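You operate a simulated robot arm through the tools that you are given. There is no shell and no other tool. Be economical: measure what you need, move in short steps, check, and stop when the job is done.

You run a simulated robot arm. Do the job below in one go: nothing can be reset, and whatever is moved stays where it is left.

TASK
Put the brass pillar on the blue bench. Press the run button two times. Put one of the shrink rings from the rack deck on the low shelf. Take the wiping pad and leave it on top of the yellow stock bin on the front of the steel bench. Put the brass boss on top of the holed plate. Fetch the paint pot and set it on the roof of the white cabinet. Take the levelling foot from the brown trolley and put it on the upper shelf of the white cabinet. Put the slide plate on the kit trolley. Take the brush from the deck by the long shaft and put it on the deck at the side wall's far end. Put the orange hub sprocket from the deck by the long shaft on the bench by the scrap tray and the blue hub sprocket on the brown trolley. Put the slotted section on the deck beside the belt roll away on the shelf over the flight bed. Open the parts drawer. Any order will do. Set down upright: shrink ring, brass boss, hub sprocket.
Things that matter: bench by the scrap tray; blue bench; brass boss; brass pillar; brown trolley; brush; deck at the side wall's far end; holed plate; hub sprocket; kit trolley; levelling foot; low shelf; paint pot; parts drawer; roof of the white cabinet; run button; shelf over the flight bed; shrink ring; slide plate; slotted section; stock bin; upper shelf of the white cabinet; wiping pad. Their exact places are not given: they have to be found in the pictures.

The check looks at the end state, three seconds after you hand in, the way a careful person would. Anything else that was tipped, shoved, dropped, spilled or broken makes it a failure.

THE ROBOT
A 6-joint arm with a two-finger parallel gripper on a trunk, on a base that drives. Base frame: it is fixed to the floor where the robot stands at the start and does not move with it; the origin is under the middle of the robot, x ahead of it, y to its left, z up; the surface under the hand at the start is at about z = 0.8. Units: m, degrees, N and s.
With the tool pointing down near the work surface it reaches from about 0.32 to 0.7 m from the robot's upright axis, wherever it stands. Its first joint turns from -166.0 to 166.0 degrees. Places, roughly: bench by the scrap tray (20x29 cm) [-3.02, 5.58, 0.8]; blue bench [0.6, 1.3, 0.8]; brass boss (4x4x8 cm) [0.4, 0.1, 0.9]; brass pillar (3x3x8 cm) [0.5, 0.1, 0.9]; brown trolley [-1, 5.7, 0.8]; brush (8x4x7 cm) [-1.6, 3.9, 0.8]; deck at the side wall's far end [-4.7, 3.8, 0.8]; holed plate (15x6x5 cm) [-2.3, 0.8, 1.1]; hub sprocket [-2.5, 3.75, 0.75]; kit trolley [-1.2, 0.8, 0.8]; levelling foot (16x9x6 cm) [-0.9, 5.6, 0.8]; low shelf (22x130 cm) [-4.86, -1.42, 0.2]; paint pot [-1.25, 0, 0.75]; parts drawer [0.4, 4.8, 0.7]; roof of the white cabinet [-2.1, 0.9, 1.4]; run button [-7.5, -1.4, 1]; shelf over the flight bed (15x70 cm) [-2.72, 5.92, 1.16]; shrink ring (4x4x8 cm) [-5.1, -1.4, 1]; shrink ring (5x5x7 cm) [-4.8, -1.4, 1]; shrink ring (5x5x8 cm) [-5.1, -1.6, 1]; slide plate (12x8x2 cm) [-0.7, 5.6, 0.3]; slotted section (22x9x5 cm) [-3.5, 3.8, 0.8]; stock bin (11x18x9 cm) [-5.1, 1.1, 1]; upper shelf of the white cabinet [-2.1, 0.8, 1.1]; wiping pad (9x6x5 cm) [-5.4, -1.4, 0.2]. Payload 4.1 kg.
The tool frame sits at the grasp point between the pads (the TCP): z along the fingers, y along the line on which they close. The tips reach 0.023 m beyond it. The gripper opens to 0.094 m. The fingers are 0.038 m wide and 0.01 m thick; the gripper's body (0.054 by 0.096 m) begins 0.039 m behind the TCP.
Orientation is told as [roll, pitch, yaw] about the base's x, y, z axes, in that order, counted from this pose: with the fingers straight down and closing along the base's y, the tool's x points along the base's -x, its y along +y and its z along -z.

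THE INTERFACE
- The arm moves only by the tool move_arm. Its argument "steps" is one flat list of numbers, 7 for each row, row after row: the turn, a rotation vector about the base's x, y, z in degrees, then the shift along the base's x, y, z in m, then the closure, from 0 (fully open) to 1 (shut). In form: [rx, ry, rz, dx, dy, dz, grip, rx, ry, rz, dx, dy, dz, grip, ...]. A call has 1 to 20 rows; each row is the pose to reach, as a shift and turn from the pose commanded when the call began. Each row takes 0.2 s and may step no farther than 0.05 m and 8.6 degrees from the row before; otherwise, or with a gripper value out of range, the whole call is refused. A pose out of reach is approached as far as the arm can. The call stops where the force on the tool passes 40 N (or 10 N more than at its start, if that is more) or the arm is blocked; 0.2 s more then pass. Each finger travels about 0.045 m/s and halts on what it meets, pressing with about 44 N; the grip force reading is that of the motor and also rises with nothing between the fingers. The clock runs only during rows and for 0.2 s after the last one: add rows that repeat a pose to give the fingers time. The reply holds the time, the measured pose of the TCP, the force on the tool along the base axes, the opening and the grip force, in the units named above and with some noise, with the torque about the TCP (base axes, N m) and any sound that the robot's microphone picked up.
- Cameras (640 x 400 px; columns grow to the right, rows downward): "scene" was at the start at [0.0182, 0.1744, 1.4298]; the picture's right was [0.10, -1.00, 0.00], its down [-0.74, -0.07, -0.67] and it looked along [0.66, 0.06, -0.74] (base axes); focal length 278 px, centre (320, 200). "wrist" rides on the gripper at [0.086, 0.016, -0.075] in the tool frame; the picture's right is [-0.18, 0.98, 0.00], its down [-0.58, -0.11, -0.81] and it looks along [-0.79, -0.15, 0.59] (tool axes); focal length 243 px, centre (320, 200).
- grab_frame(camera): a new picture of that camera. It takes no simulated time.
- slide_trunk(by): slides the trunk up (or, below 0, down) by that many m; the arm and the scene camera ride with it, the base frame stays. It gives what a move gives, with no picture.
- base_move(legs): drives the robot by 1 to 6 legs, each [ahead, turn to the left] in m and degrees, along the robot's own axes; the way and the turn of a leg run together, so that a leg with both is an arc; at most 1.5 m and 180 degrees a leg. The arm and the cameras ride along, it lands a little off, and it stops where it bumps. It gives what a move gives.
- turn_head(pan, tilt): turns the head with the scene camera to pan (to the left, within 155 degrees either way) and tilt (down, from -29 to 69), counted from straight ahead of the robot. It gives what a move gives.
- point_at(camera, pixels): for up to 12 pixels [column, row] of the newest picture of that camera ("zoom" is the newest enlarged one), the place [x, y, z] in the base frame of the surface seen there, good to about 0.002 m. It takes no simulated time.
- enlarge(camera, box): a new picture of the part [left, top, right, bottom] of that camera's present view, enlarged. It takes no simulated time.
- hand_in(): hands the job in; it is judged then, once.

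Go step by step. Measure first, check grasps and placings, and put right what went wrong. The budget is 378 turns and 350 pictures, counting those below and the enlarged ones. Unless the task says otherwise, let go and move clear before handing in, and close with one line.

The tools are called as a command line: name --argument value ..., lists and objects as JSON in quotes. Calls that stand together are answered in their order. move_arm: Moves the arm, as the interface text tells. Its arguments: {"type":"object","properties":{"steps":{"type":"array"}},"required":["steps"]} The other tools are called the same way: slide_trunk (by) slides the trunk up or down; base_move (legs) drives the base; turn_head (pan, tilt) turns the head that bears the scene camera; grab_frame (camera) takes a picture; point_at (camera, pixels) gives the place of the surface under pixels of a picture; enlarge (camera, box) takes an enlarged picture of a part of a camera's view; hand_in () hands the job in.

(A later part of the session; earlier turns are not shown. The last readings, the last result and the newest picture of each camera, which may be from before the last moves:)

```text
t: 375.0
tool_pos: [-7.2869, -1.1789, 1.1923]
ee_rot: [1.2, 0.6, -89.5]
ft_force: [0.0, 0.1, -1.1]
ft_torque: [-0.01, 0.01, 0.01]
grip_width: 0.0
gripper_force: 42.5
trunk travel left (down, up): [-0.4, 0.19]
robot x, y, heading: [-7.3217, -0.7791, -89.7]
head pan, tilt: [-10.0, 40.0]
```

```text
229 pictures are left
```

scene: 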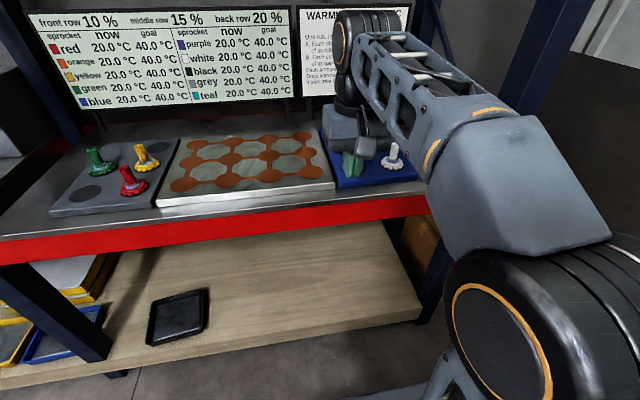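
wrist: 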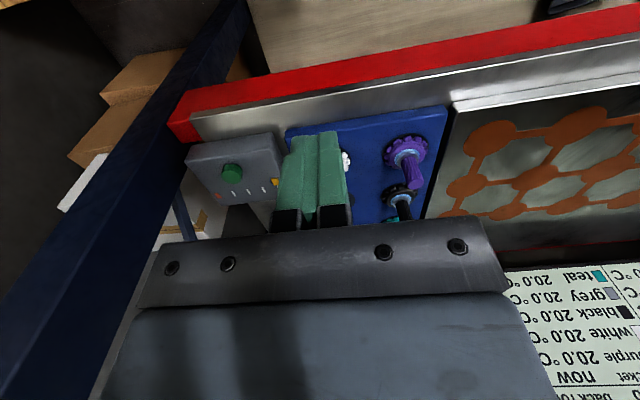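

The rack's front post is near the button's left. I'll measure both from here.

point_at --camera "wrist" --pixels '[[232, 173], [224, 173], [240, 172], [231, 167], [232, 179], [190, 165], [180, 190], [220, 60], [265, 192], [240, 20], [150, 260]]'

grab_frame --camera "scene"

```text
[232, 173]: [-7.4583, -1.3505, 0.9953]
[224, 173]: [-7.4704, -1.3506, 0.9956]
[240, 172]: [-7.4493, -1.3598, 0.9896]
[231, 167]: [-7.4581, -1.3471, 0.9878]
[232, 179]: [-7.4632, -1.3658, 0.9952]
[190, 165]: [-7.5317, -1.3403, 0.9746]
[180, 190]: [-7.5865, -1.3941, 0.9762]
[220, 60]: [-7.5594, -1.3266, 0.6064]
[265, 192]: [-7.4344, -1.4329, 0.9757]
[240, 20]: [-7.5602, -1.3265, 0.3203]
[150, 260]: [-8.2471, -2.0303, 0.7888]
```

```text
228 pictures are left
```

scene: 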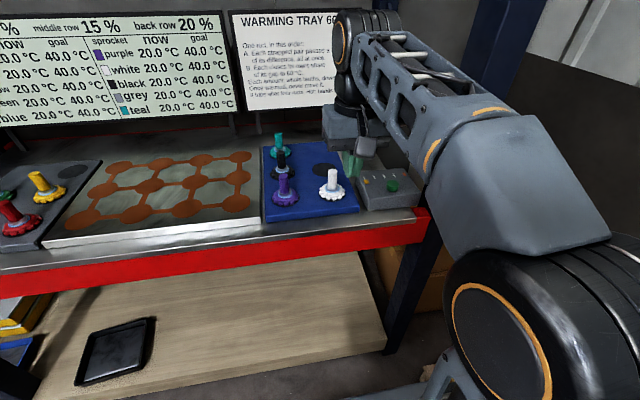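

The button is at (-7.461,-1.358,0.9955) and the post's face at x -7.559, so the hand has about 5 cm. I'll go over it with the fingers closed.

move_arm --steps '[0, 0, 0, -0.029, -0.03, 0, 1, 0, 0, 0, -0.058, -0.06, 0, 1, 0, 0, 0, -0.087, -0.09, 0, 1, 0, 0, 0, -0.116, -0.12, 0, 1, 0, 0, 0, -0.145, -0.15, 0, 1, 0, 0, 0, -0.1745, -0.179, 0, 1, 0, 0, 0, -0.1745, -0.179, -0.05, 1, 0, 0, 0, -0.1745, -0.179, -0.1, 1, 0, 0, 0, -0.1745, -0.179, -0.14, 1, 0, 0, 0, -0.1745, -0.179, -0.14, 1]'

grab_frame --camera "wrist"

```text
t: 377.2
tool_pos: [-7.4624, -1.3587, 1.0508]
ee_rot: [1.2, 0.5, -89.3]
ft_force: [-0.2, 0.8, -0.6]
ft_torque: [-0.02, 0.01, -0.02]
grip_width: 0.0
gripper_force: 42.3
out of reach, approached as far as the arm can: row 6
trunk travel left (down, up): [-0.4, 0.19]
robot x, y, heading: [-7.3212, -0.7787, -89.9]
head pan, tilt: [-10.0, 40.0]
```

```text
227 pictures are left
```

wrist: 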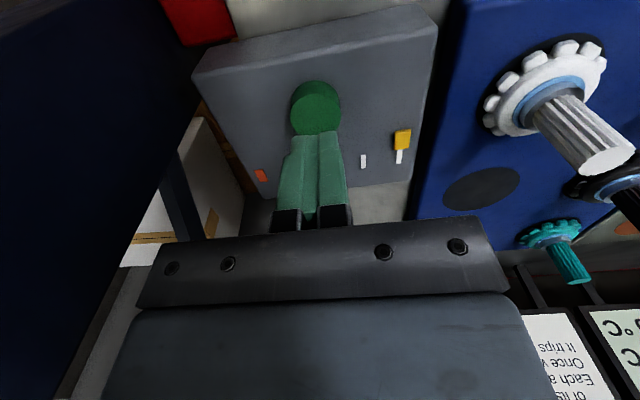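

The fingertips are over the button. I'll press down in small steps and listen for a click.

move_arm --steps '[0, 0, 0, 0, 0, -0.02, 1, 0, 0, 0, 0, 0, -0.03, 1, 0, 0, 0, 0, 0, -0.034, 1, 0, 0, 0, 0, 0, -0.037, 1, 0, 0, 0, 0, 0, -0.04, 1]'

```text
t: 378.4
tool_pos: [-7.4627, -1.3588, 1.0127]
ee_rot: [1.2, 0.6, -89.4]
ft_force: [1.3, -0.7, 3.4]
ft_torque: [-0.1, -0.02, 0.04]
grip_width: 0.0
gripper_force: 42.0
trunk travel left (down, up): [-0.4, 0.19]
robot x, y, heading: [-7.321, -0.7752, -89.8]
head pan, tilt: [-10.0, 40.0]
heard: click
```

One click heard. I'll rise, check the box, and then press once more.

move_arm --steps '[0, 0, 0, 0, 0, 0.01, 1, 0, 0, 0, 0, 0, 0.03, 1, 0, 0, 0, 0, 0, 0.035, 1]'

grab_frame --camera "scene"

```text
t: 379.2
tool_pos: [-7.4643, -1.3576, 1.048]
ee_rot: [1.1, 0.5, -89.6]
ft_force: [0.3, -0.6, -0.3]
ft_torque: [0.0, 0.03, -0.01]
grip_width: 0.0
gripper_force: 42.8
trunk travel left (down, up): [-0.4, 0.19]
robot x, y, heading: [-7.3217, -0.7795, -89.8]
head pan, tilt: [-10.0, 40.0]
```

```text
226 pictures are left
```

scene: 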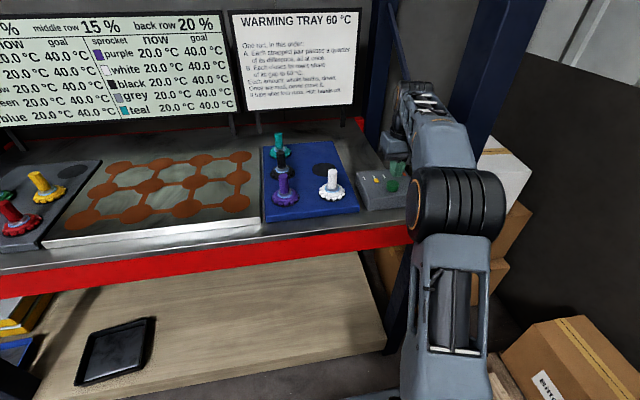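

All quiet and nothing else moved. Second press.

move_arm --steps '[0, 0, 0, 0, 0, -0.02, 1, 0, 0, 0, 0, 0, -0.028, 1, 0, 0, 0, 0, 0, -0.032, 1, 0, 0, 0, 0, 0, -0.0355, 1]'

```text
t: 380.2
tool_pos: [-7.4634, -1.3576, 1.011]
ee_rot: [1.2, 0.5, -89.5]
ft_force: [-2.2, -1.3, 4.4]
ft_torque: [-0.06, 0.07, 0.0]
grip_width: 0.0
gripper_force: 42.7
trunk travel left (down, up): [-0.4, 0.19]
robot x, y, heading: [-7.322, -0.7781, -89.5]
head pan, tilt: [-10.0, 40.0]
heard: click
```

The second click was heard. I'll rise well clear and check the indicator on the box.

move_arm --steps '[0, 0, 0, 0, 0, 0.04, 1, 0, 0, 0, 0, 0, 0.09, 1, 0, 0, 0, 0, 0, 0.14, 1, 0, 0, 0, 0.03, 0.03, 0.17, 1, 0, 0, 0, 0.06, 0.06, 0.18, 1, 0, 0, 0, 0.09, 0.09, 0.18, 1, 0, 0, 0, 0.12, 0.12, 0.18, 1, 0, 0, 0, 0.15, 0.15, 0.18, 1, 0, 0, 0, 0.17, 0.18, 0.18, 1]'

grab_frame --camera "wrist"

enlarge --camera "wrist" --box '[170, 120, 300, 210]'

```text
refused: row 4 steps farther than a row can; nothing moved
```

```text
225 pictures are left
```

wrist: 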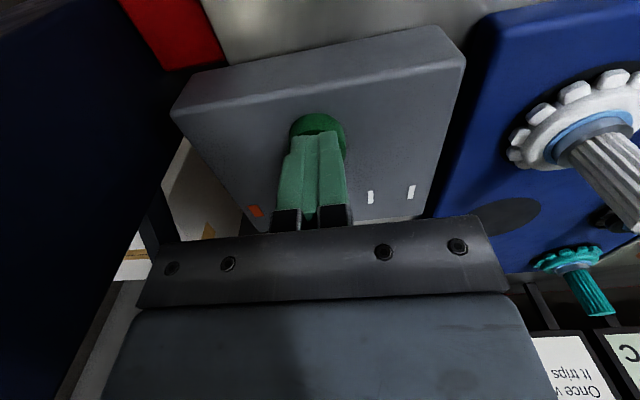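

```text
4.44 times, centred on (235, 165) of wrist
```

zoom: 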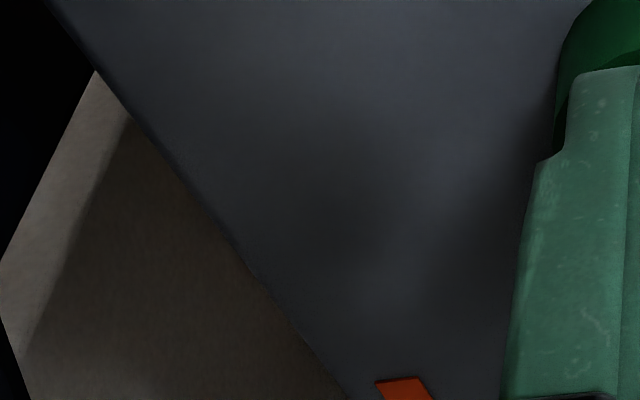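

The lift row was too long by a hair, so nothing moved; I'll repeat with smaller steps.

move_arm --steps '[0, 0, 0, 0, 0, 0.04, 1, 0, 0, 0, 0, 0, 0.085, 1, 0, 0, 0, 0, 0, 0.13, 1, 0, 0, 0, 0.025, 0.025, 0.155, 1, 0, 0, 0, 0.055, 0.055, 0.17, 1, 0, 0, 0, 0.085, 0.085, 0.18, 1, 0, 0, 0, 0.115, 0.115, 0.18, 1, 0, 0, 0, 0.145, 0.145, 0.18, 1, 0, 0, 0, 0.17, 0.175, 0.18, 1]'

grab_frame --camera "wrist"

enlarge --camera "wrist" --box '[170, 120, 300, 210]'

```text
t: 382.2
tool_pos: [-7.2955, -1.1859, 1.1914]
ee_rot: [1.1, 0.5, -89.5]
ft_force: [-0.3, -0.2, -0.3]
ft_torque: [0.04, -0.01, 0.01]
grip_width: 0.0
gripper_force: 42.1
trunk travel left (down, up): [-0.4, 0.19]
robot x, y, heading: [-7.3224, -0.7784, -89.9]
head pan, tilt: [-10.0, 40.0]
```

```text
223 pictures are left
```

wrist: 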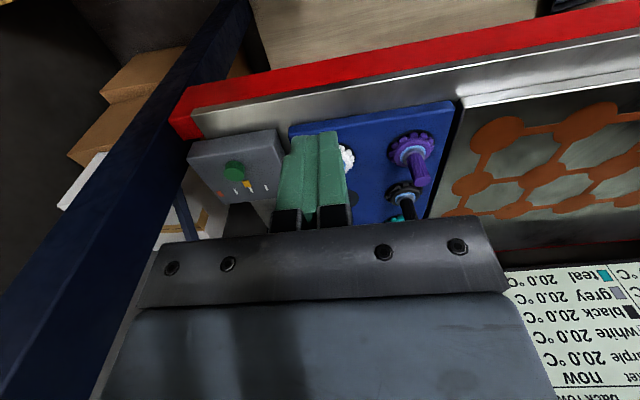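

```text
4.44 times, centred on (235, 165) of wrist
```

zoom: 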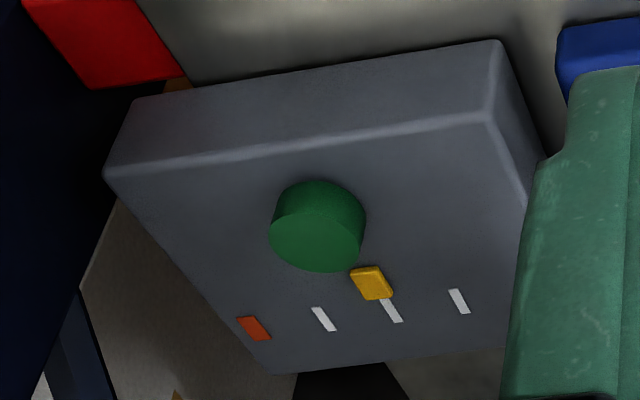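

The marker moved two marks, so both presses registered. Now to the north side; I'll reverse out through the lane to the open area north of the steel bench.

base_move --legs '[[0, -30], [-0.4, 0], [0, 30], [-1.2, 0]]'

base_move --legs '[[-1.0, 0]]'

base_move --legs '[[0, 130]]'

turn_head --pan 20 --tilt 20

grab_frame --camera "scene"

```text
t: 393.6
tool_pos: [-7.1174, 0.4172, 1.1911]
ee_rot: [1.2, 0.6, -86.3]
ft_force: [-0.8, -0.3, -0.3]
ft_torque: [-0.02, 0.02, -0.01]
grip_width: 0.0
gripper_force: 42.6
trunk travel left (down, up): [-0.4, 0.19]
robot x, y, heading: [-7.1649, 0.8226, -86.5]
head pan, tilt: [-10.0, 40.0]
```

```text
t: 398.6
tool_pos: [-7.1765, 1.3765, 1.19]
ee_rot: [1.2, 0.4, -86.4]
ft_force: [0.1, 0.7, 0.1]
ft_torque: [-0.02, 0.0, -0.01]
grip_width: 0.0
gripper_force: 42.4
trunk travel left (down, up): [-0.4, 0.19]
robot x, y, heading: [-7.2261, 1.7837, -86.7]
head pan, tilt: [-10.0, 40.0]
```

```text
t: 404.4
tool_pos: [-6.9413, 2.0797, 1.1901]
ee_rot: [1.2, 0.5, 43.3]
ft_force: [0.5, 0.4, 0.2]
ft_torque: [0.0, 0.01, 0.03]
grip_width: 0.0001
gripper_force: 42.2
trunk travel left (down, up): [-0.4, 0.19]
robot x, y, heading: [-7.2248, 1.7839, 42.8]
head pan, tilt: [-10.0, 40.0]
```

```text
t: 405.3
tool_pos: [-6.9406, 2.0784, 1.1909]
ee_rot: [1.3, 0.5, 43.3]
ft_force: [0.2, 0.2, -0.4]
ft_torque: [0.01, -0.02, -0.02]
grip_width: 0.0
gripper_force: 42.2
trunk travel left (down, up): [-0.4, 0.19]
robot x, y, heading: [-7.2194, 1.785, 43.2]
head pan, tilt: [20.0, 20.0]
```

```text
221 pictures are left
```

scene: 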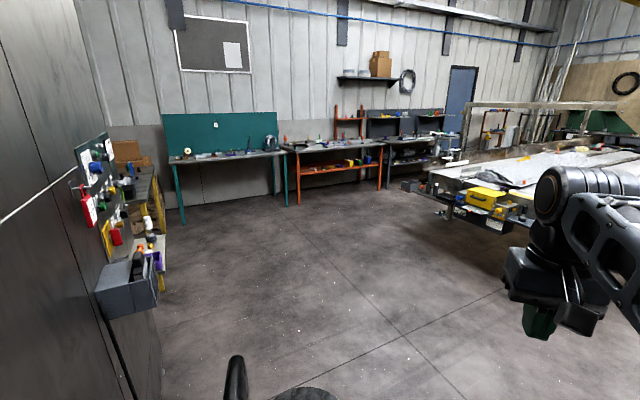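

The way north-east is open, with a chair low in front at (290,390). I'll measure the chair, conveyor end and northern benches.

point_at --camera "scene" --pixels '[[240, 370], [305, 392], [430, 205], [515, 235], [480, 195], [300, 205], [380, 190], [285, 150], [385, 145], [440, 140], [450, 180], [400, 210]]'

enlarge --camera "scene" --box '[270, 90, 570, 250]'

```text
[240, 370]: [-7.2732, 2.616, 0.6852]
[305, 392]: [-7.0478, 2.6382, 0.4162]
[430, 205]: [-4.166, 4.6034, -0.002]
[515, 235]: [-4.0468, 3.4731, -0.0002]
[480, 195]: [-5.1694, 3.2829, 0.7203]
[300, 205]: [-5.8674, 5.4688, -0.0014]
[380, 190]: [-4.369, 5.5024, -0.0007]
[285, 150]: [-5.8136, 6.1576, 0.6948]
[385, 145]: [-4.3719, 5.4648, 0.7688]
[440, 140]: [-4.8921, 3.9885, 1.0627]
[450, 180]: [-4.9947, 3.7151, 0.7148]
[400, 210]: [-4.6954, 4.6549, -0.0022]
```

```text
2.13 times, centred on (420, 170) of scene
```

zoom: 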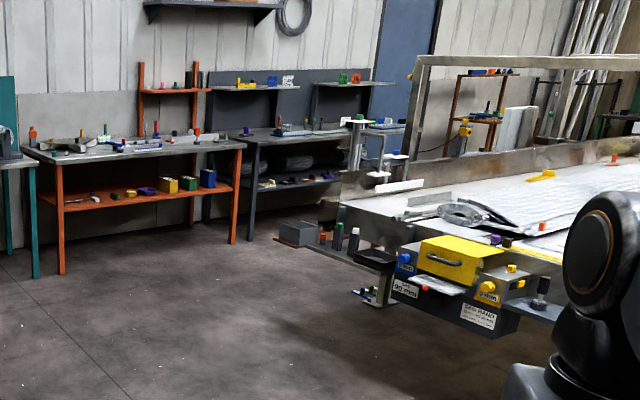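

The aisle between conveyor deck (y up to about 4.1) and northern benches (y from 5.46) is wide. I'll go round the chair and the conveyor's west end into it.

base_move --legs '[[0, -16], [1.37, 0], [0, 62], [1.2, 0], [1.15, 0]]'

turn_head --pan -60 --tilt 25

grab_frame --camera "scene"

```text
t: 427.0
tool_pos: [-5.8813, 5.139, 1.1913]
ee_rot: [1.2, 0.5, 86.3]
ft_force: [0.5, -0.2, 0.6]
ft_torque: [-0.01, 0.0, 0.01]
grip_width: 0.0001
gripper_force: 42.7
trunk travel left (down, up): [-0.4, 0.19]
robot x, y, heading: [-5.888, 4.7294, 86.1]
head pan, tilt: [20.0, 20.0]
```

```text
t: 428.5
tool_pos: [-5.8808, 5.1399, 1.1897]
ee_rot: [1.2, 0.5, 86.1]
ft_force: [-0.2, -0.1, 0.7]
ft_torque: [-0.02, -0.02, 0.0]
grip_width: 0.0
gripper_force: 42.5
trunk travel left (down, up): [-0.4, 0.19]
robot x, y, heading: [-5.886, 4.731, 85.8]
head pan, tilt: [-60.0, 25.0]
```

```text
219 pictures are left
```

scene: 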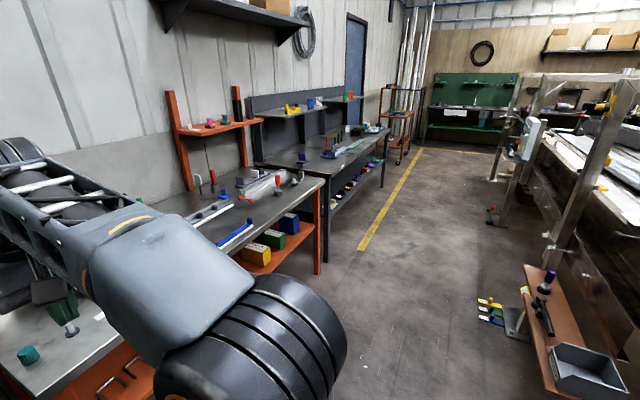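

The aisle runs clear to the east, and a brown ledge with items sticks out at (560,330). I'll turn east, drive to about x -4.6, and look at the deck on the right.

base_move --legs '[[0, -86], [1.2, 0]]'

turn_head --pan -80 --tilt 35

grab_frame --camera "scene"

turn_head --pan -30 --tilt 25

grab_frame --camera "scene"

```text
t: 438.0
tool_pos: [-4.3084, 4.8193, 1.1905]
ee_rot: [1.2, 0.4, 2.7]
ft_force: [0.9, 0.4, 0.3]
ft_torque: [0.0, 0.01, -0.03]
grip_width: 0.0
gripper_force: 42.0
trunk travel left (down, up): [-0.4, 0.19]
robot x, y, heading: [-4.7174, 4.7757, 2.5]
head pan, tilt: [-60.0, 25.0]
```

```text
t: 438.9
tool_pos: [-4.3083, 4.8181, 1.1906]
ee_rot: [1.2, 0.6, 2.7]
ft_force: [0.6, 0.2, 0.0]
ft_torque: [0.0, -0.05, -0.01]
grip_width: 0.0
gripper_force: 42.3
trunk travel left (down, up): [-0.4, 0.19]
robot x, y, heading: [-4.718, 4.7776, 2.3]
head pan, tilt: [-80.0, 35.0]
```

```text
218 pictures are left
```

scene: 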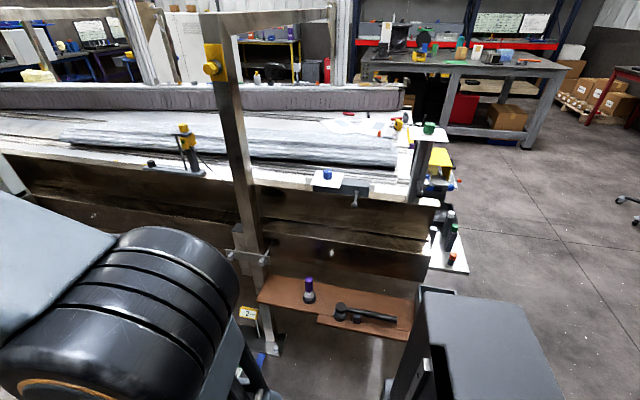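

```text
t: 440.0
tool_pos: [-4.3099, 4.8181, 1.1909]
ee_rot: [1.2, 0.5, 2.7]
ft_force: [-1.0, 0.8, 1.1]
ft_torque: [0.0, -0.02, 0.0]
grip_width: 0.0
gripper_force: 42.4
trunk travel left (down, up): [-0.4, 0.19]
robot x, y, heading: [-4.7144, 4.78, 2.5]
head pan, tilt: [-30.0, 25.0]
```

```text
217 pictures are left
```

scene: 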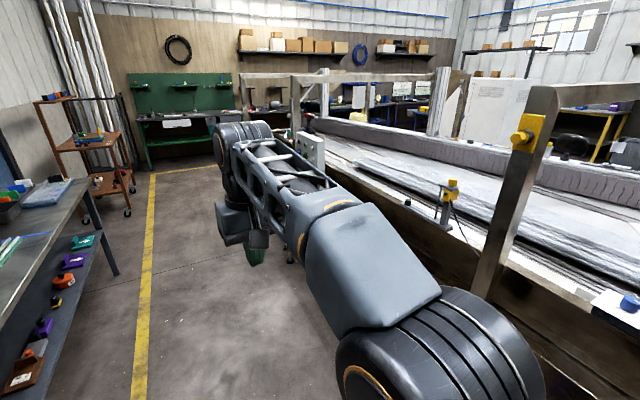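

I'll switch back to the earlier view for measuring the ledge and walls on the right.

turn_head --pan -85 --tilt 40

grab_frame --camera "scene"

point_at --camera "scene" --pixels '[[360, 270], [300, 250], [400, 285], [380, 200], [420, 240], [340, 140], [450, 160], [440, 200], [300, 190], [270, 280], [330, 240], [250, 110]]'

```text
t: 441.3
tool_pos: [-4.3067, 4.8192, 1.1907]
ee_rot: [1.3, 0.5, 2.7]
ft_force: [-0.2, -0.7, 0.5]
ft_torque: [0.01, 0.01, 0.02]
grip_width: 0.0003
gripper_force: 42.2
trunk travel left (down, up): [-0.4, 0.19]
robot x, y, heading: [-4.7147, 4.7767, 2.5]
head pan, tilt: [-85.0, 40.0]
```

```text
216 pictures are left
```

scene: 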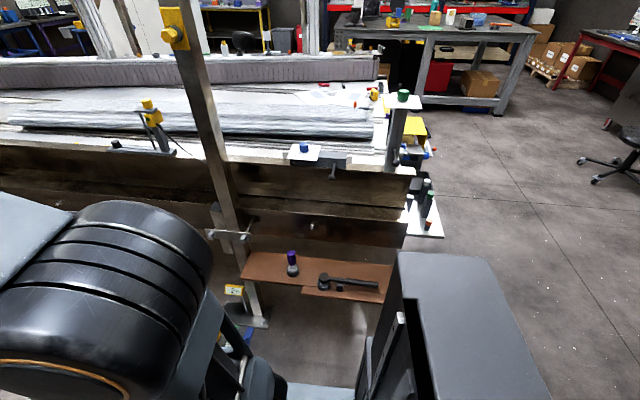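

```text
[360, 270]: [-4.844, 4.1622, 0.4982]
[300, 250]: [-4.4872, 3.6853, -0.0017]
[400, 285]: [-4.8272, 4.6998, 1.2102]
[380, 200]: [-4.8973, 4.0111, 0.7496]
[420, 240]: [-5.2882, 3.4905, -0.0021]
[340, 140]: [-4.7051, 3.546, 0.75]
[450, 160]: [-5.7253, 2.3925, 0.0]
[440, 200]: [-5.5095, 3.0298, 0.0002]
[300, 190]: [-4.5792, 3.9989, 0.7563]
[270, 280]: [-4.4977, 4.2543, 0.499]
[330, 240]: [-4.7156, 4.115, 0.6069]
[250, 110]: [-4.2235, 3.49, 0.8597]
```

The conveyor has a north side wall near y 4.0 and a deck strip behind it at z about 0.75. I'll drive on east along the aisle and look at the deck there.

base_move --legs '[[1.3, -2]]'

turn_head --pan -75 --tilt 30

grab_frame --camera "scene"

turn_head --pan -115 --tilt 30

grab_frame --camera "scene"

```text
t: 447.9
tool_pos: [-2.9768, 4.811, 1.1918]
ee_rot: [1.2, 0.6, -0.7]
ft_force: [0.8, 0.4, 0.9]
ft_torque: [-0.01, 0.02, 0.02]
grip_width: 0.0003
gripper_force: 42.6
trunk travel left (down, up): [-0.4, 0.19]
robot x, y, heading: [-3.3882, 4.7942, -0.9]
head pan, tilt: [-85.0, 40.0]
```

```text
t: 448.7
tool_pos: [-2.9763, 4.8117, 1.1911]
ee_rot: [1.2, 0.5, -0.7]
ft_force: [0.5, -0.2, 1.0]
ft_torque: [-0.03, 0.0, -0.01]
grip_width: 0.0
gripper_force: 42.4
trunk travel left (down, up): [-0.4, 0.19]
robot x, y, heading: [-3.3855, 4.7936, -0.9]
head pan, tilt: [-75.0, 30.0]
```

```text
215 pictures are left
```

scene: 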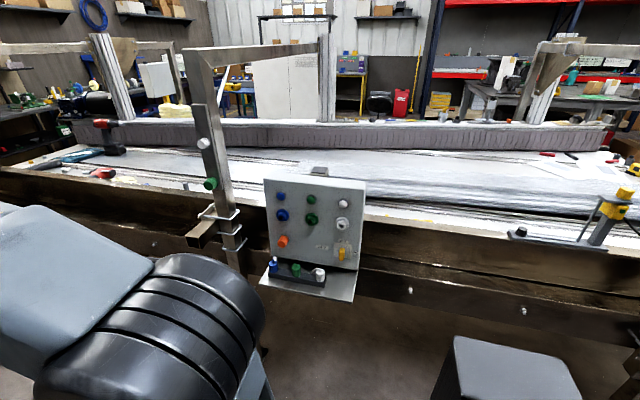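

```text
t: 449.7
tool_pos: [-2.9764, 4.8109, 1.1901]
ee_rot: [1.3, 0.4, -0.6]
ft_force: [-0.3, 0.2, 0.8]
ft_torque: [0.04, 0.02, -0.01]
grip_width: 0.0003
gripper_force: 42.5
trunk travel left (down, up): [-0.4, 0.19]
robot x, y, heading: [-3.3831, 4.7958, -0.7]
head pan, tilt: [-115.0, 30.0]
```

```text
214 pictures are left
```

scene: 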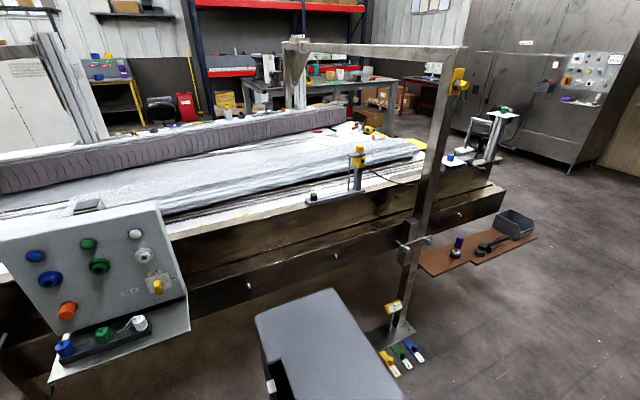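

The deck strip is partly hidden behind the wall and control panel. I'll raise the trunk for a better view.

slide_trunk --by 0.19

turn_head --pan -92 --tilt 38

grab_frame --camera "scene"

enlarge --camera "scene" --box '[160, 60, 560, 260]'

```text
t: 451.8
tool_pos: [-2.976, 4.8116, 1.3804]
ee_rot: [1.3, 0.5, -0.7]
ft_force: [0.0, 0.1, -0.5]
ft_torque: [-0.03, 0.0, -0.02]
grip_width: 0.0
gripper_force: 42.0
trunk travel left (down, up): [-0.59, 0.0]
robot x, y, heading: [-3.3865, 4.7935, -1.1]
head pan, tilt: [-115.0, 30.0]
```

```text
t: 452.7
tool_pos: [-2.9757, 4.8117, 1.3798]
ee_rot: [1.2, 0.4, -0.7]
ft_force: [-0.1, 0.2, 0.1]
ft_torque: [0.03, -0.01, -0.01]
grip_width: 0.0
gripper_force: 42.6
trunk travel left (down, up): [-0.59, 0.0]
robot x, y, heading: [-3.3856, 4.7965, -1.1]
head pan, tilt: [-92.0, 38.0]
```

```text
213 pictures are left
```

scene: 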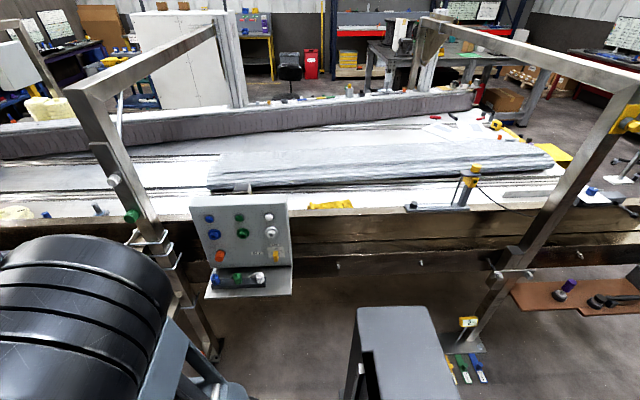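

```text
1.60 times, centred on (360, 160) of scene
```

zoom: 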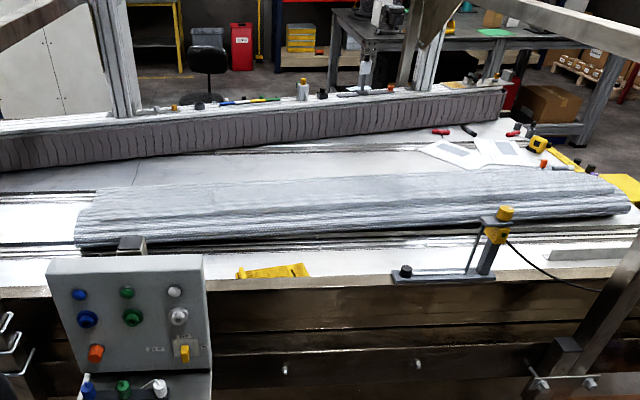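

A yellow slotted piece lies on the deck at (330,205). I'll measure it, the deck and the wall.

point_at --camera "scene" --pixels '[[330, 205], [315, 206], [350, 202], [390, 205], [370, 214], [420, 206], [470, 180], [45, 213], [100, 208], [580, 195], [240, 200], [520, 195]]'

enlarge --camera "scene" --box '[290, 170, 390, 230]'

enlarge --camera "scene" --box '[0, 130, 200, 240]'

```text
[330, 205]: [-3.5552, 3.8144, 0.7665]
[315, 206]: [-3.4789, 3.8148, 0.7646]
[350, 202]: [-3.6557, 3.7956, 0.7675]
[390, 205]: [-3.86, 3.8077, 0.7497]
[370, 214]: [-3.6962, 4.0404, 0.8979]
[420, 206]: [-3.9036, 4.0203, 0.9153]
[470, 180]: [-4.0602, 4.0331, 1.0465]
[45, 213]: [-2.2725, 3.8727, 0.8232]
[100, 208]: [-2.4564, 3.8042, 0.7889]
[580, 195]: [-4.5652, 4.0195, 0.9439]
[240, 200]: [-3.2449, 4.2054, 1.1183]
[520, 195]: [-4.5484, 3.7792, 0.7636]
```

```text
6.40 times, centred on (340, 200) of scene
```

zoom: 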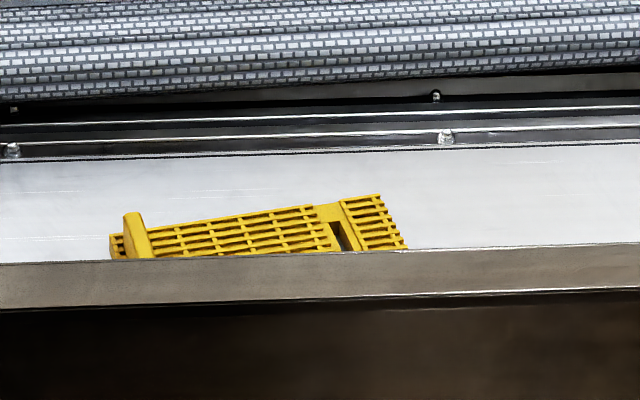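

```text
3.20 times, centred on (100, 185) of scene
```

zoom: 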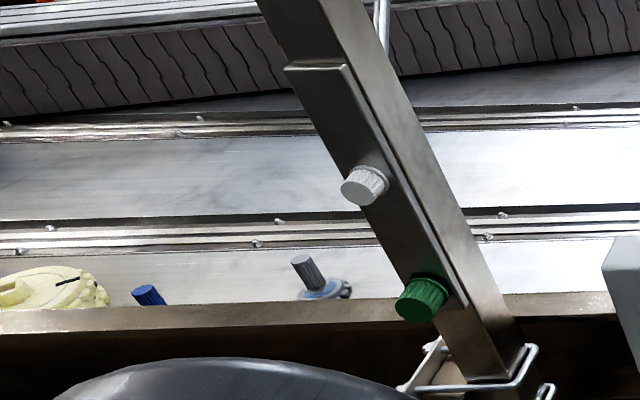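

The yellow slotted section lies at about (-3.56,3.81) on the deck (z 0.75), behind a wall with top 0.90. I'll stand at about (-3.72,4.42) facing it, clear of the control panel.

base_move --legs '[[-0.33, 0], [0, -89], [0.36, 0]]'

turn_head --pan 15 --tilt 45

grab_frame --camera "scene"

grab_frame --camera "wrist"

```text
t: 460.6
tool_pos: [-3.7092, 4.0319, 1.38]
ee_rot: [1.3, 0.5, -90.2]
ft_force: [-0.4, 0.1, -0.2]
ft_torque: [-0.01, 0.02, 0.0]
grip_width: 0.0002
gripper_force: 42.3
trunk travel left (down, up): [-0.59, 0.0]
robot x, y, heading: [-3.7274, 4.4415, -90.4]
head pan, tilt: [-92.0, 38.0]
```

```text
t: 462.5
tool_pos: [-3.7103, 4.0335, 1.3798]
ee_rot: [1.2, 0.5, -90.2]
ft_force: [-0.8, -1.1, 0.0]
ft_torque: [0.03, -0.03, 0.02]
grip_width: 0.0
gripper_force: 42.5
trunk travel left (down, up): [-0.59, 0.0]
robot x, y, heading: [-3.7299, 4.4421, -90.5]
head pan, tilt: [15.0, 45.0]
```

```text
209 pictures are left
```

scene: 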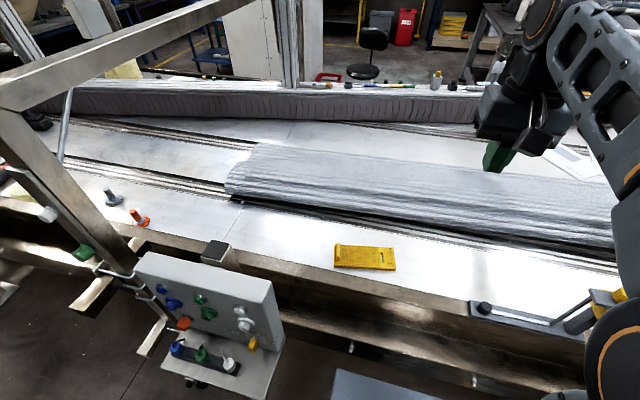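

```text
208 pictures are left
```

wrist: 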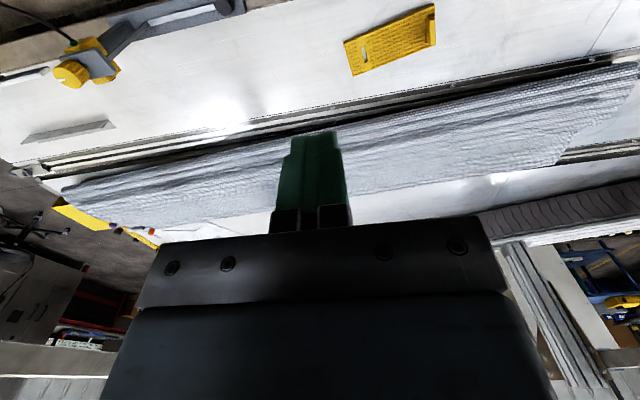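

The section is at (364,257) in the scene and (392,42) in the wrist view. I'll enlarge to understand its shape and measure it.

enlarge --camera "scene" --box '[310, 220, 420, 290]'

enlarge --camera "wrist" --box '[320, 0, 460, 90]'

point_at --camera "scene" --pixels '[[338, 246], [336, 264], [340, 255], [365, 257], [394, 250], [394, 268], [380, 258], [360, 247], [360, 268], [384, 258], [320, 270], [420, 262]]'

```text
5.71 times, centred on (365, 255) of scene
```

zoom: 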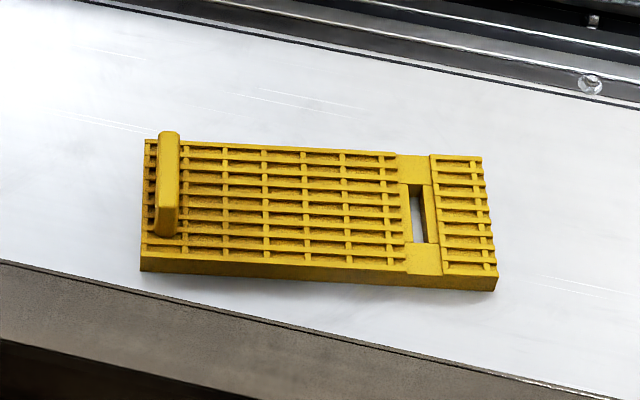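

```text
4.44 times, centred on (390, 45) of wrist
```

zoom: 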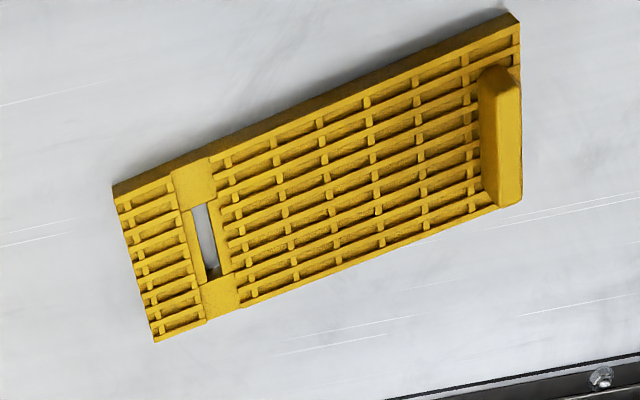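

```text
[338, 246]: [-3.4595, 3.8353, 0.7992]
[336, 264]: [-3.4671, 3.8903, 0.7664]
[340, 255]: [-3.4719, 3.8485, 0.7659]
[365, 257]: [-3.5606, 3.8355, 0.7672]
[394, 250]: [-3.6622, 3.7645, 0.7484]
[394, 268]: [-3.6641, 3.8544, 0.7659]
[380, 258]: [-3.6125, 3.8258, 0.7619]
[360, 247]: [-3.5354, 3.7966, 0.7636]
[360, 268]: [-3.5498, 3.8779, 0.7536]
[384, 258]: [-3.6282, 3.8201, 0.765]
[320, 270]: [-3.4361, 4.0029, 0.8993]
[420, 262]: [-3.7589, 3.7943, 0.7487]
```

It's a flat grid 22 x 9 cm with a narrow upright lip at its +x end, a good handle. I'll lower the trunk and hover over the lip with the wrist turned to match.

slide_trunk --by -0.19

move_arm --steps '[0, 0, 2, 0.035, -0.026, 0, 0.6, 0, 0, 4, 0.07, -0.052, 0, 0.6, 0, 0, 6, 0.105, -0.078, 0, 0.6, 0, 0, 8, 0.14, -0.104, 0, 0.6, 0, 0, 10.5, 0.175, -0.13, 0, 0.6, 0, 0, 10.5, 0.21, -0.156, 0, 0.6, 0, 0, 10.5, 0.244, -0.18, 0, 0.6, 0, 0, 10.5, 0.244, -0.18, -0.045, 0.6, 0, 0, 10.5, 0.244, -0.18, -0.09, 0.6, 0, 0, 10.5, 0.244, -0.18, -0.135, 0.6, 0, 0, 10.5, 0.244, -0.18, -0.18, 0.6, 0, 0, 10.5, 0.244, -0.18, -0.22, 0.6]'

grab_frame --camera "wrist"

```text
t: 464.6
tool_pos: [-3.7093, 4.0333, 1.1898]
ee_rot: [1.3, 0.5, -90.3]
ft_force: [0.5, 0.4, 0.3]
ft_torque: [0.01, 0.03, -0.02]
grip_width: 0.0
gripper_force: 42.5
trunk travel left (down, up): [-0.4, 0.19]
robot x, y, heading: [-3.7296, 4.4414, -90.6]
head pan, tilt: [15.0, 45.0]
```

```text
t: 467.2
tool_pos: [-3.4652, 3.8529, 0.9678]
ee_rot: [1.2, 0.4, -79.8]
ft_force: [-0.6, 0.0, 0.2]
ft_torque: [0.0, 0.0, -0.02]
grip_width: 0.0376
gripper_force: 0.0
out of reach, approached as far as the arm can: row 5, 6, 7, 8, 9
trunk travel left (down, up): [-0.4, 0.19]
robot x, y, heading: [-3.7315, 4.4418, -90.6]
head pan, tilt: [15.0, 45.0]
```

```text
205 pictures are left
```

wrist: 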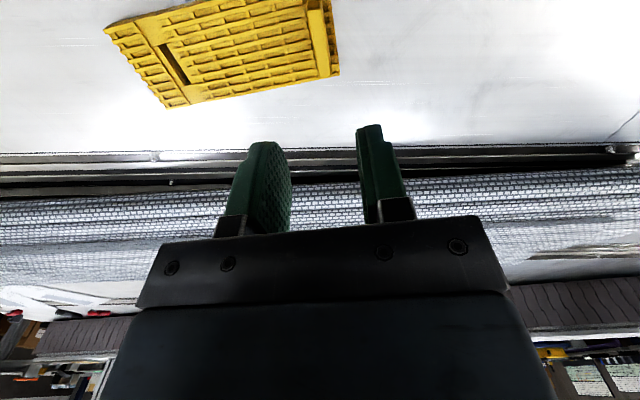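

enlarge --camera "wrist" --box '[250, 0, 370, 90]'

point_at --camera "wrist" --pixels '[[319, 70], [315, 40], [312, 15], [330, 75], [300, 75], [335, 50], [326, 40], [172, 102], [310, 5], [324, 10]]'

```text
4.44 times, centred on (310, 45) of wrist
```

zoom: 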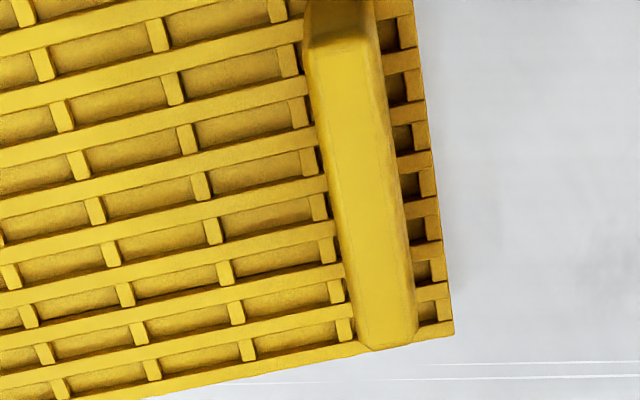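

```text
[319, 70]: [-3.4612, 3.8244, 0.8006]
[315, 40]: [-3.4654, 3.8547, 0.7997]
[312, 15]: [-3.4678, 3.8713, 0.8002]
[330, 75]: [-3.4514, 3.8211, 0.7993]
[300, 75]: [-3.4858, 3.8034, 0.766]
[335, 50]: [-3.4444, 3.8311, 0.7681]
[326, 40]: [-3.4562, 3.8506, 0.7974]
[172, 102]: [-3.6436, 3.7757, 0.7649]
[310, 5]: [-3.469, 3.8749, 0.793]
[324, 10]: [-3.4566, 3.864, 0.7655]
```

The lip's top is centred at (-3.462,3.848), 0.80 high over the grid at 0.767. I'll descend around it to TCP 0.795 and close.

move_arm --steps '[0, 0, 0, 0.003, -0.005, -0.045, 0.6, 0, 0, 0, 0.003, -0.005, -0.09, 0.6, 0, 0, 0, 0.003, -0.005, -0.13, 0.6, 0, 0, 0, 0.003, -0.005, -0.16, 0.6, 0, 0, 0, 0.003, -0.005, -0.172, 0.6, 0, 0, 0, 0.003, -0.005, -0.172, 0.6, 0, 0, 0, 0.003, -0.005, -0.172, 1, 0, 0, 0, 0.003, -0.005, -0.172, 1, 0, 0, 0, 0.003, -0.005, -0.172, 1]'

grab_frame --camera "wrist"

```text
t: 469.2
tool_pos: [-3.4637, 3.8477, 0.7983]
ee_rot: [1.2, 0.4, -79.6]
ft_force: [-0.2, -1.6, 1.8]
ft_torque: [-0.03, 0.61, 0.27]
grip_width: 0.0135
gripper_force: 43.8
trunk travel left (down, up): [-0.4, 0.19]
robot x, y, heading: [-3.7286, 4.4414, -90.5]
head pan, tilt: [15.0, 45.0]
```

```text
203 pictures are left
```

wrist: 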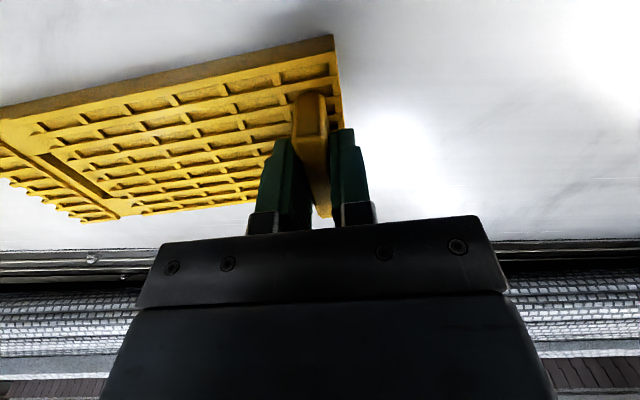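

The lip is gripped (13.5 mm). I'll lift a little and check droop and weight.

move_arm --steps '[0, 0, 0, 0, 0, 0.01, 1, 0, 0, 0, 0, 0, 0.03, 1, 0, 0, 0, 0, 0, 0.05, 1, 0, 0, 0, 0, 0, 0.05, 1]'

grab_frame --camera "wrist"

grab_frame --camera "scene"

```text
t: 470.2
tool_pos: [-3.465, 3.8488, 0.8467]
ee_rot: [1.2, 0.5, -79.8]
ft_force: [0.2, -0.2, -1.4]
ft_torque: [0.0, -0.1, 0.01]
grip_width: 0.0135
gripper_force: 43.8
trunk travel left (down, up): [-0.4, 0.19]
robot x, y, heading: [-3.7334, 4.4442, -90.6]
head pan, tilt: [15.0, 45.0]
```

```text
202 pictures are left
```

wrist: 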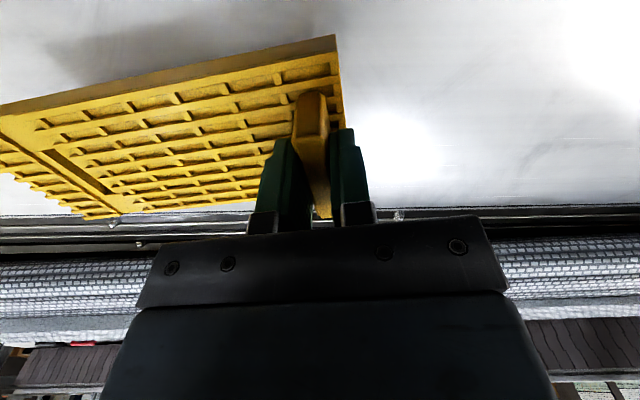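

```text
201 pictures are left
```

scene: 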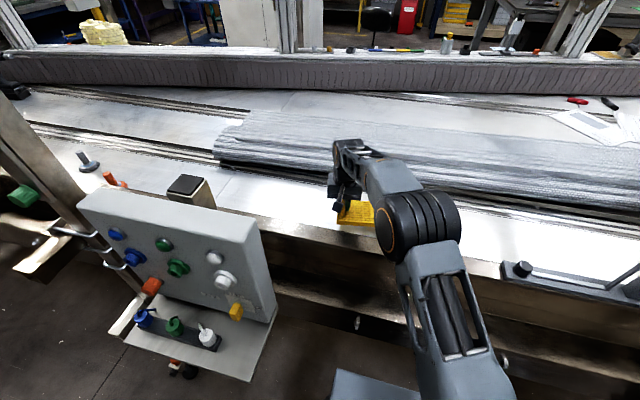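

It's light with no droop; its underside is 0.0485 m below the TCP. I'll lift, pull in, and turn to the north to view the shelf and bench.

move_arm --steps '[0, 0, 0, 0, 0, 0.045, 1, 0, 0, 0, 0, 0, 0.09, 1, 0, 0, 0, 0, 0, 0.135, 1, 0, 0, 0, 0, 0, 0.18, 1, 0, 0, 0, 0, 0, 0.22, 1, 0, 0, 0, -0.03, 0.02, 0.25, 1, 0, 0, 0, -0.065, 0.045, 0.27, 1, 0, 0, 0, -0.1, 0.07, 0.28, 1, 0, 0, 0, -0.135, 0.095, 0.28, 1, 0, 0, 0, -0.17, 0.12, 0.28, 1, 0, 0, 0, -0.2, 0.145, 0.28, 1, 0, 0, 0, -0.23, 0.17, 0.28, 1]'

turn_head --pan 130 --tilt 25

grab_frame --camera "scene"

```text
t: 472.8
tool_pos: [-3.6902, 4.0188, 1.1264]
ee_rot: [1.2, 0.3, -79.6]
ft_force: [-0.5, 0.4, -0.7]
ft_torque: [0.04, -0.1, 0.01]
grip_width: 0.0136
gripper_force: 43.9
out of reach, approached as far as the arm can: row 5
trunk travel left (down, up): [-0.4, 0.19]
robot x, y, heading: [-3.733, 4.4427, -90.5]
head pan, tilt: [15.0, 45.0]
```

```text
t: 474.7
tool_pos: [-3.6901, 4.0186, 1.1265]
ee_rot: [1.3, 0.5, -79.9]
ft_force: [-0.1, 0.1, -2.4]
ft_torque: [0.07, -0.16, -0.01]
grip_width: 0.0136
gripper_force: 44.0
trunk travel left (down, up): [-0.4, 0.19]
robot x, y, heading: [-3.728, 4.4418, -90.5]
head pan, tilt: [130.0, 25.0]
```

```text
200 pictures are left
```

scene: 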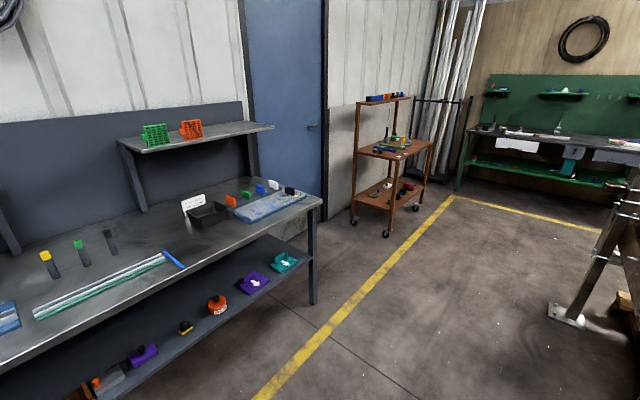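

The shelf over the bench is at (200,137), already holding a green and an orange section; the brown trolley is at (390,160). I'll enlarge and measure.

enlarge --camera "scene" --box '[100, 90, 330, 290]'

point_at --camera "scene" --pixels '[[130, 145], [270, 128], [240, 128], [220, 130], [170, 143], [255, 122], [320, 200], [180, 275], [200, 240], [270, 190], [150, 140], [192, 135]]'

```text
2.00 times, centred on (215, 190) of scene
```

zoom: 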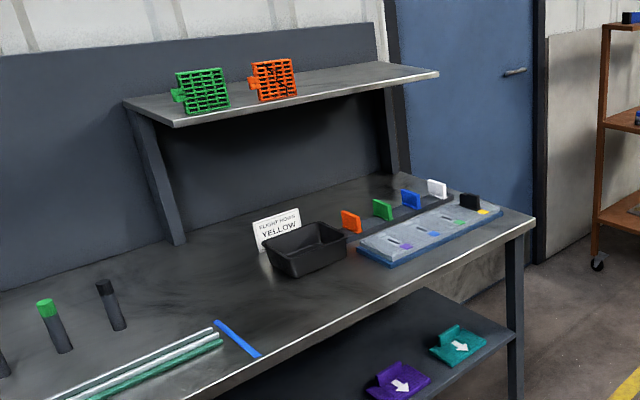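

```text
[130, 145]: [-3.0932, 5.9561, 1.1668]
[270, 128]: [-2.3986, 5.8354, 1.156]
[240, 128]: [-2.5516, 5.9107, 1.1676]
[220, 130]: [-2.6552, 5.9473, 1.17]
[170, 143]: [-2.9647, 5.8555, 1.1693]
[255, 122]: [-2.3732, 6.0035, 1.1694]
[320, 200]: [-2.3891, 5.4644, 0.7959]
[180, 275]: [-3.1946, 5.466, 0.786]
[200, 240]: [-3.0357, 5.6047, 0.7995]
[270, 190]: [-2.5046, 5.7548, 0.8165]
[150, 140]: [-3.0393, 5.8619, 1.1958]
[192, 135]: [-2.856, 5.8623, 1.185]
```

The shelf (z 1.169, y 5.85-6.0) is free from x -2.75 to -2.4, and best reached from the bench's open east end. I'll raise the trunk, back off the conveyor, and drive east along the aisle.

slide_trunk --by 0.19

base_move --legs '[[-0.36, 0], [0, 90.5], [1.5, 0]]'

turn_head --pan 45 --tilt 30

grab_frame --camera "scene"

```text
t: 476.8
tool_pos: [-3.6913, 4.0189, 1.3172]
ee_rot: [1.2, 0.5, -79.6]
ft_force: [-0.5, 0.1, -0.4]
ft_torque: [0.02, -0.17, -0.01]
grip_width: 0.0139
gripper_force: 44.3
trunk travel left (down, up): [-0.59, 0.0]
robot x, y, heading: [-3.7285, 4.4425, -90.7]
head pan, tilt: [130.0, 25.0]
```

```text
t: 489.9
tool_pos: [-1.8247, 4.8689, 1.3163]
ee_rot: [1.2, 0.5, 11.7]
ft_force: [0.1, -0.1, -1.7]
ft_torque: [0.15, 0.06, 0.0]
grip_width: 0.0137
gripper_force: 44.3
trunk travel left (down, up): [-0.59, 0.0]
robot x, y, heading: [-2.2456, 4.8227, 0.8]
head pan, tilt: [130.0, 25.0]
```

```text
t: 491.5
tool_pos: [-1.8249, 4.8693, 1.3165]
ee_rot: [1.2, 0.5, 11.6]
ft_force: [0.5, -0.1, -2.3]
ft_torque: [0.13, 0.07, -0.02]
grip_width: 0.0137
gripper_force: 43.7
trunk travel left (down, up): [-0.59, 0.0]
robot x, y, heading: [-2.2524, 4.8191, 0.9]
head pan, tilt: [45.0, 30.0]
```

```text
198 pictures are left
```

scene: 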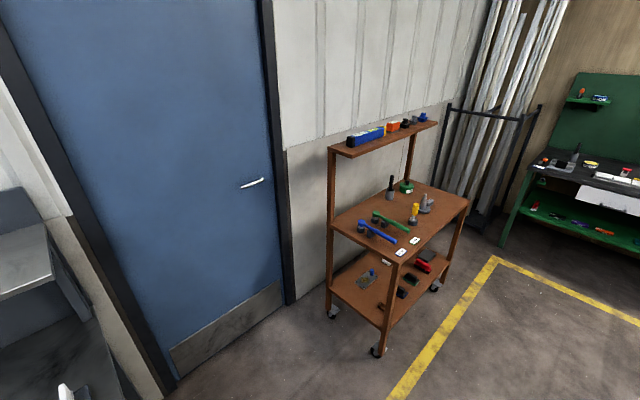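

point_at --camera "scene" --pixels '[[335, 315], [380, 352], [395, 262], [335, 225], [200, 385], [260, 300], [465, 200], [370, 232], [385, 222], [427, 205], [365, 280], [420, 265]]'

enlarge --camera "scene" --box '[320, 110, 480, 340]'

```text
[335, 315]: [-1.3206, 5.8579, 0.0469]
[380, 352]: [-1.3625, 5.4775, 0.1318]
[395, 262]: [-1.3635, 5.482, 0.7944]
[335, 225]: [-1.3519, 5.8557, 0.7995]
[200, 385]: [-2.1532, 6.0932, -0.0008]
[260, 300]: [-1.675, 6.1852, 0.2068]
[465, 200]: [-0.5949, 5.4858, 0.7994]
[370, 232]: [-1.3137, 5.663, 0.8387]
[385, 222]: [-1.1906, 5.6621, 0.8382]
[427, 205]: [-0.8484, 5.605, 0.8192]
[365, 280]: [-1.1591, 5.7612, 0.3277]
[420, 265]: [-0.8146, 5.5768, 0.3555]
```

```text
1.74 times, centred on (400, 225) of scene
```

zoom: 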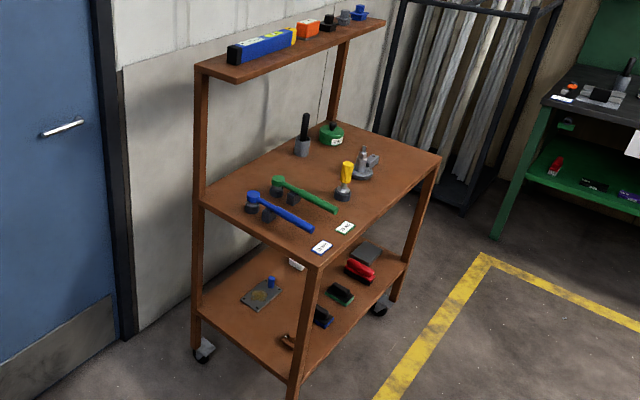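

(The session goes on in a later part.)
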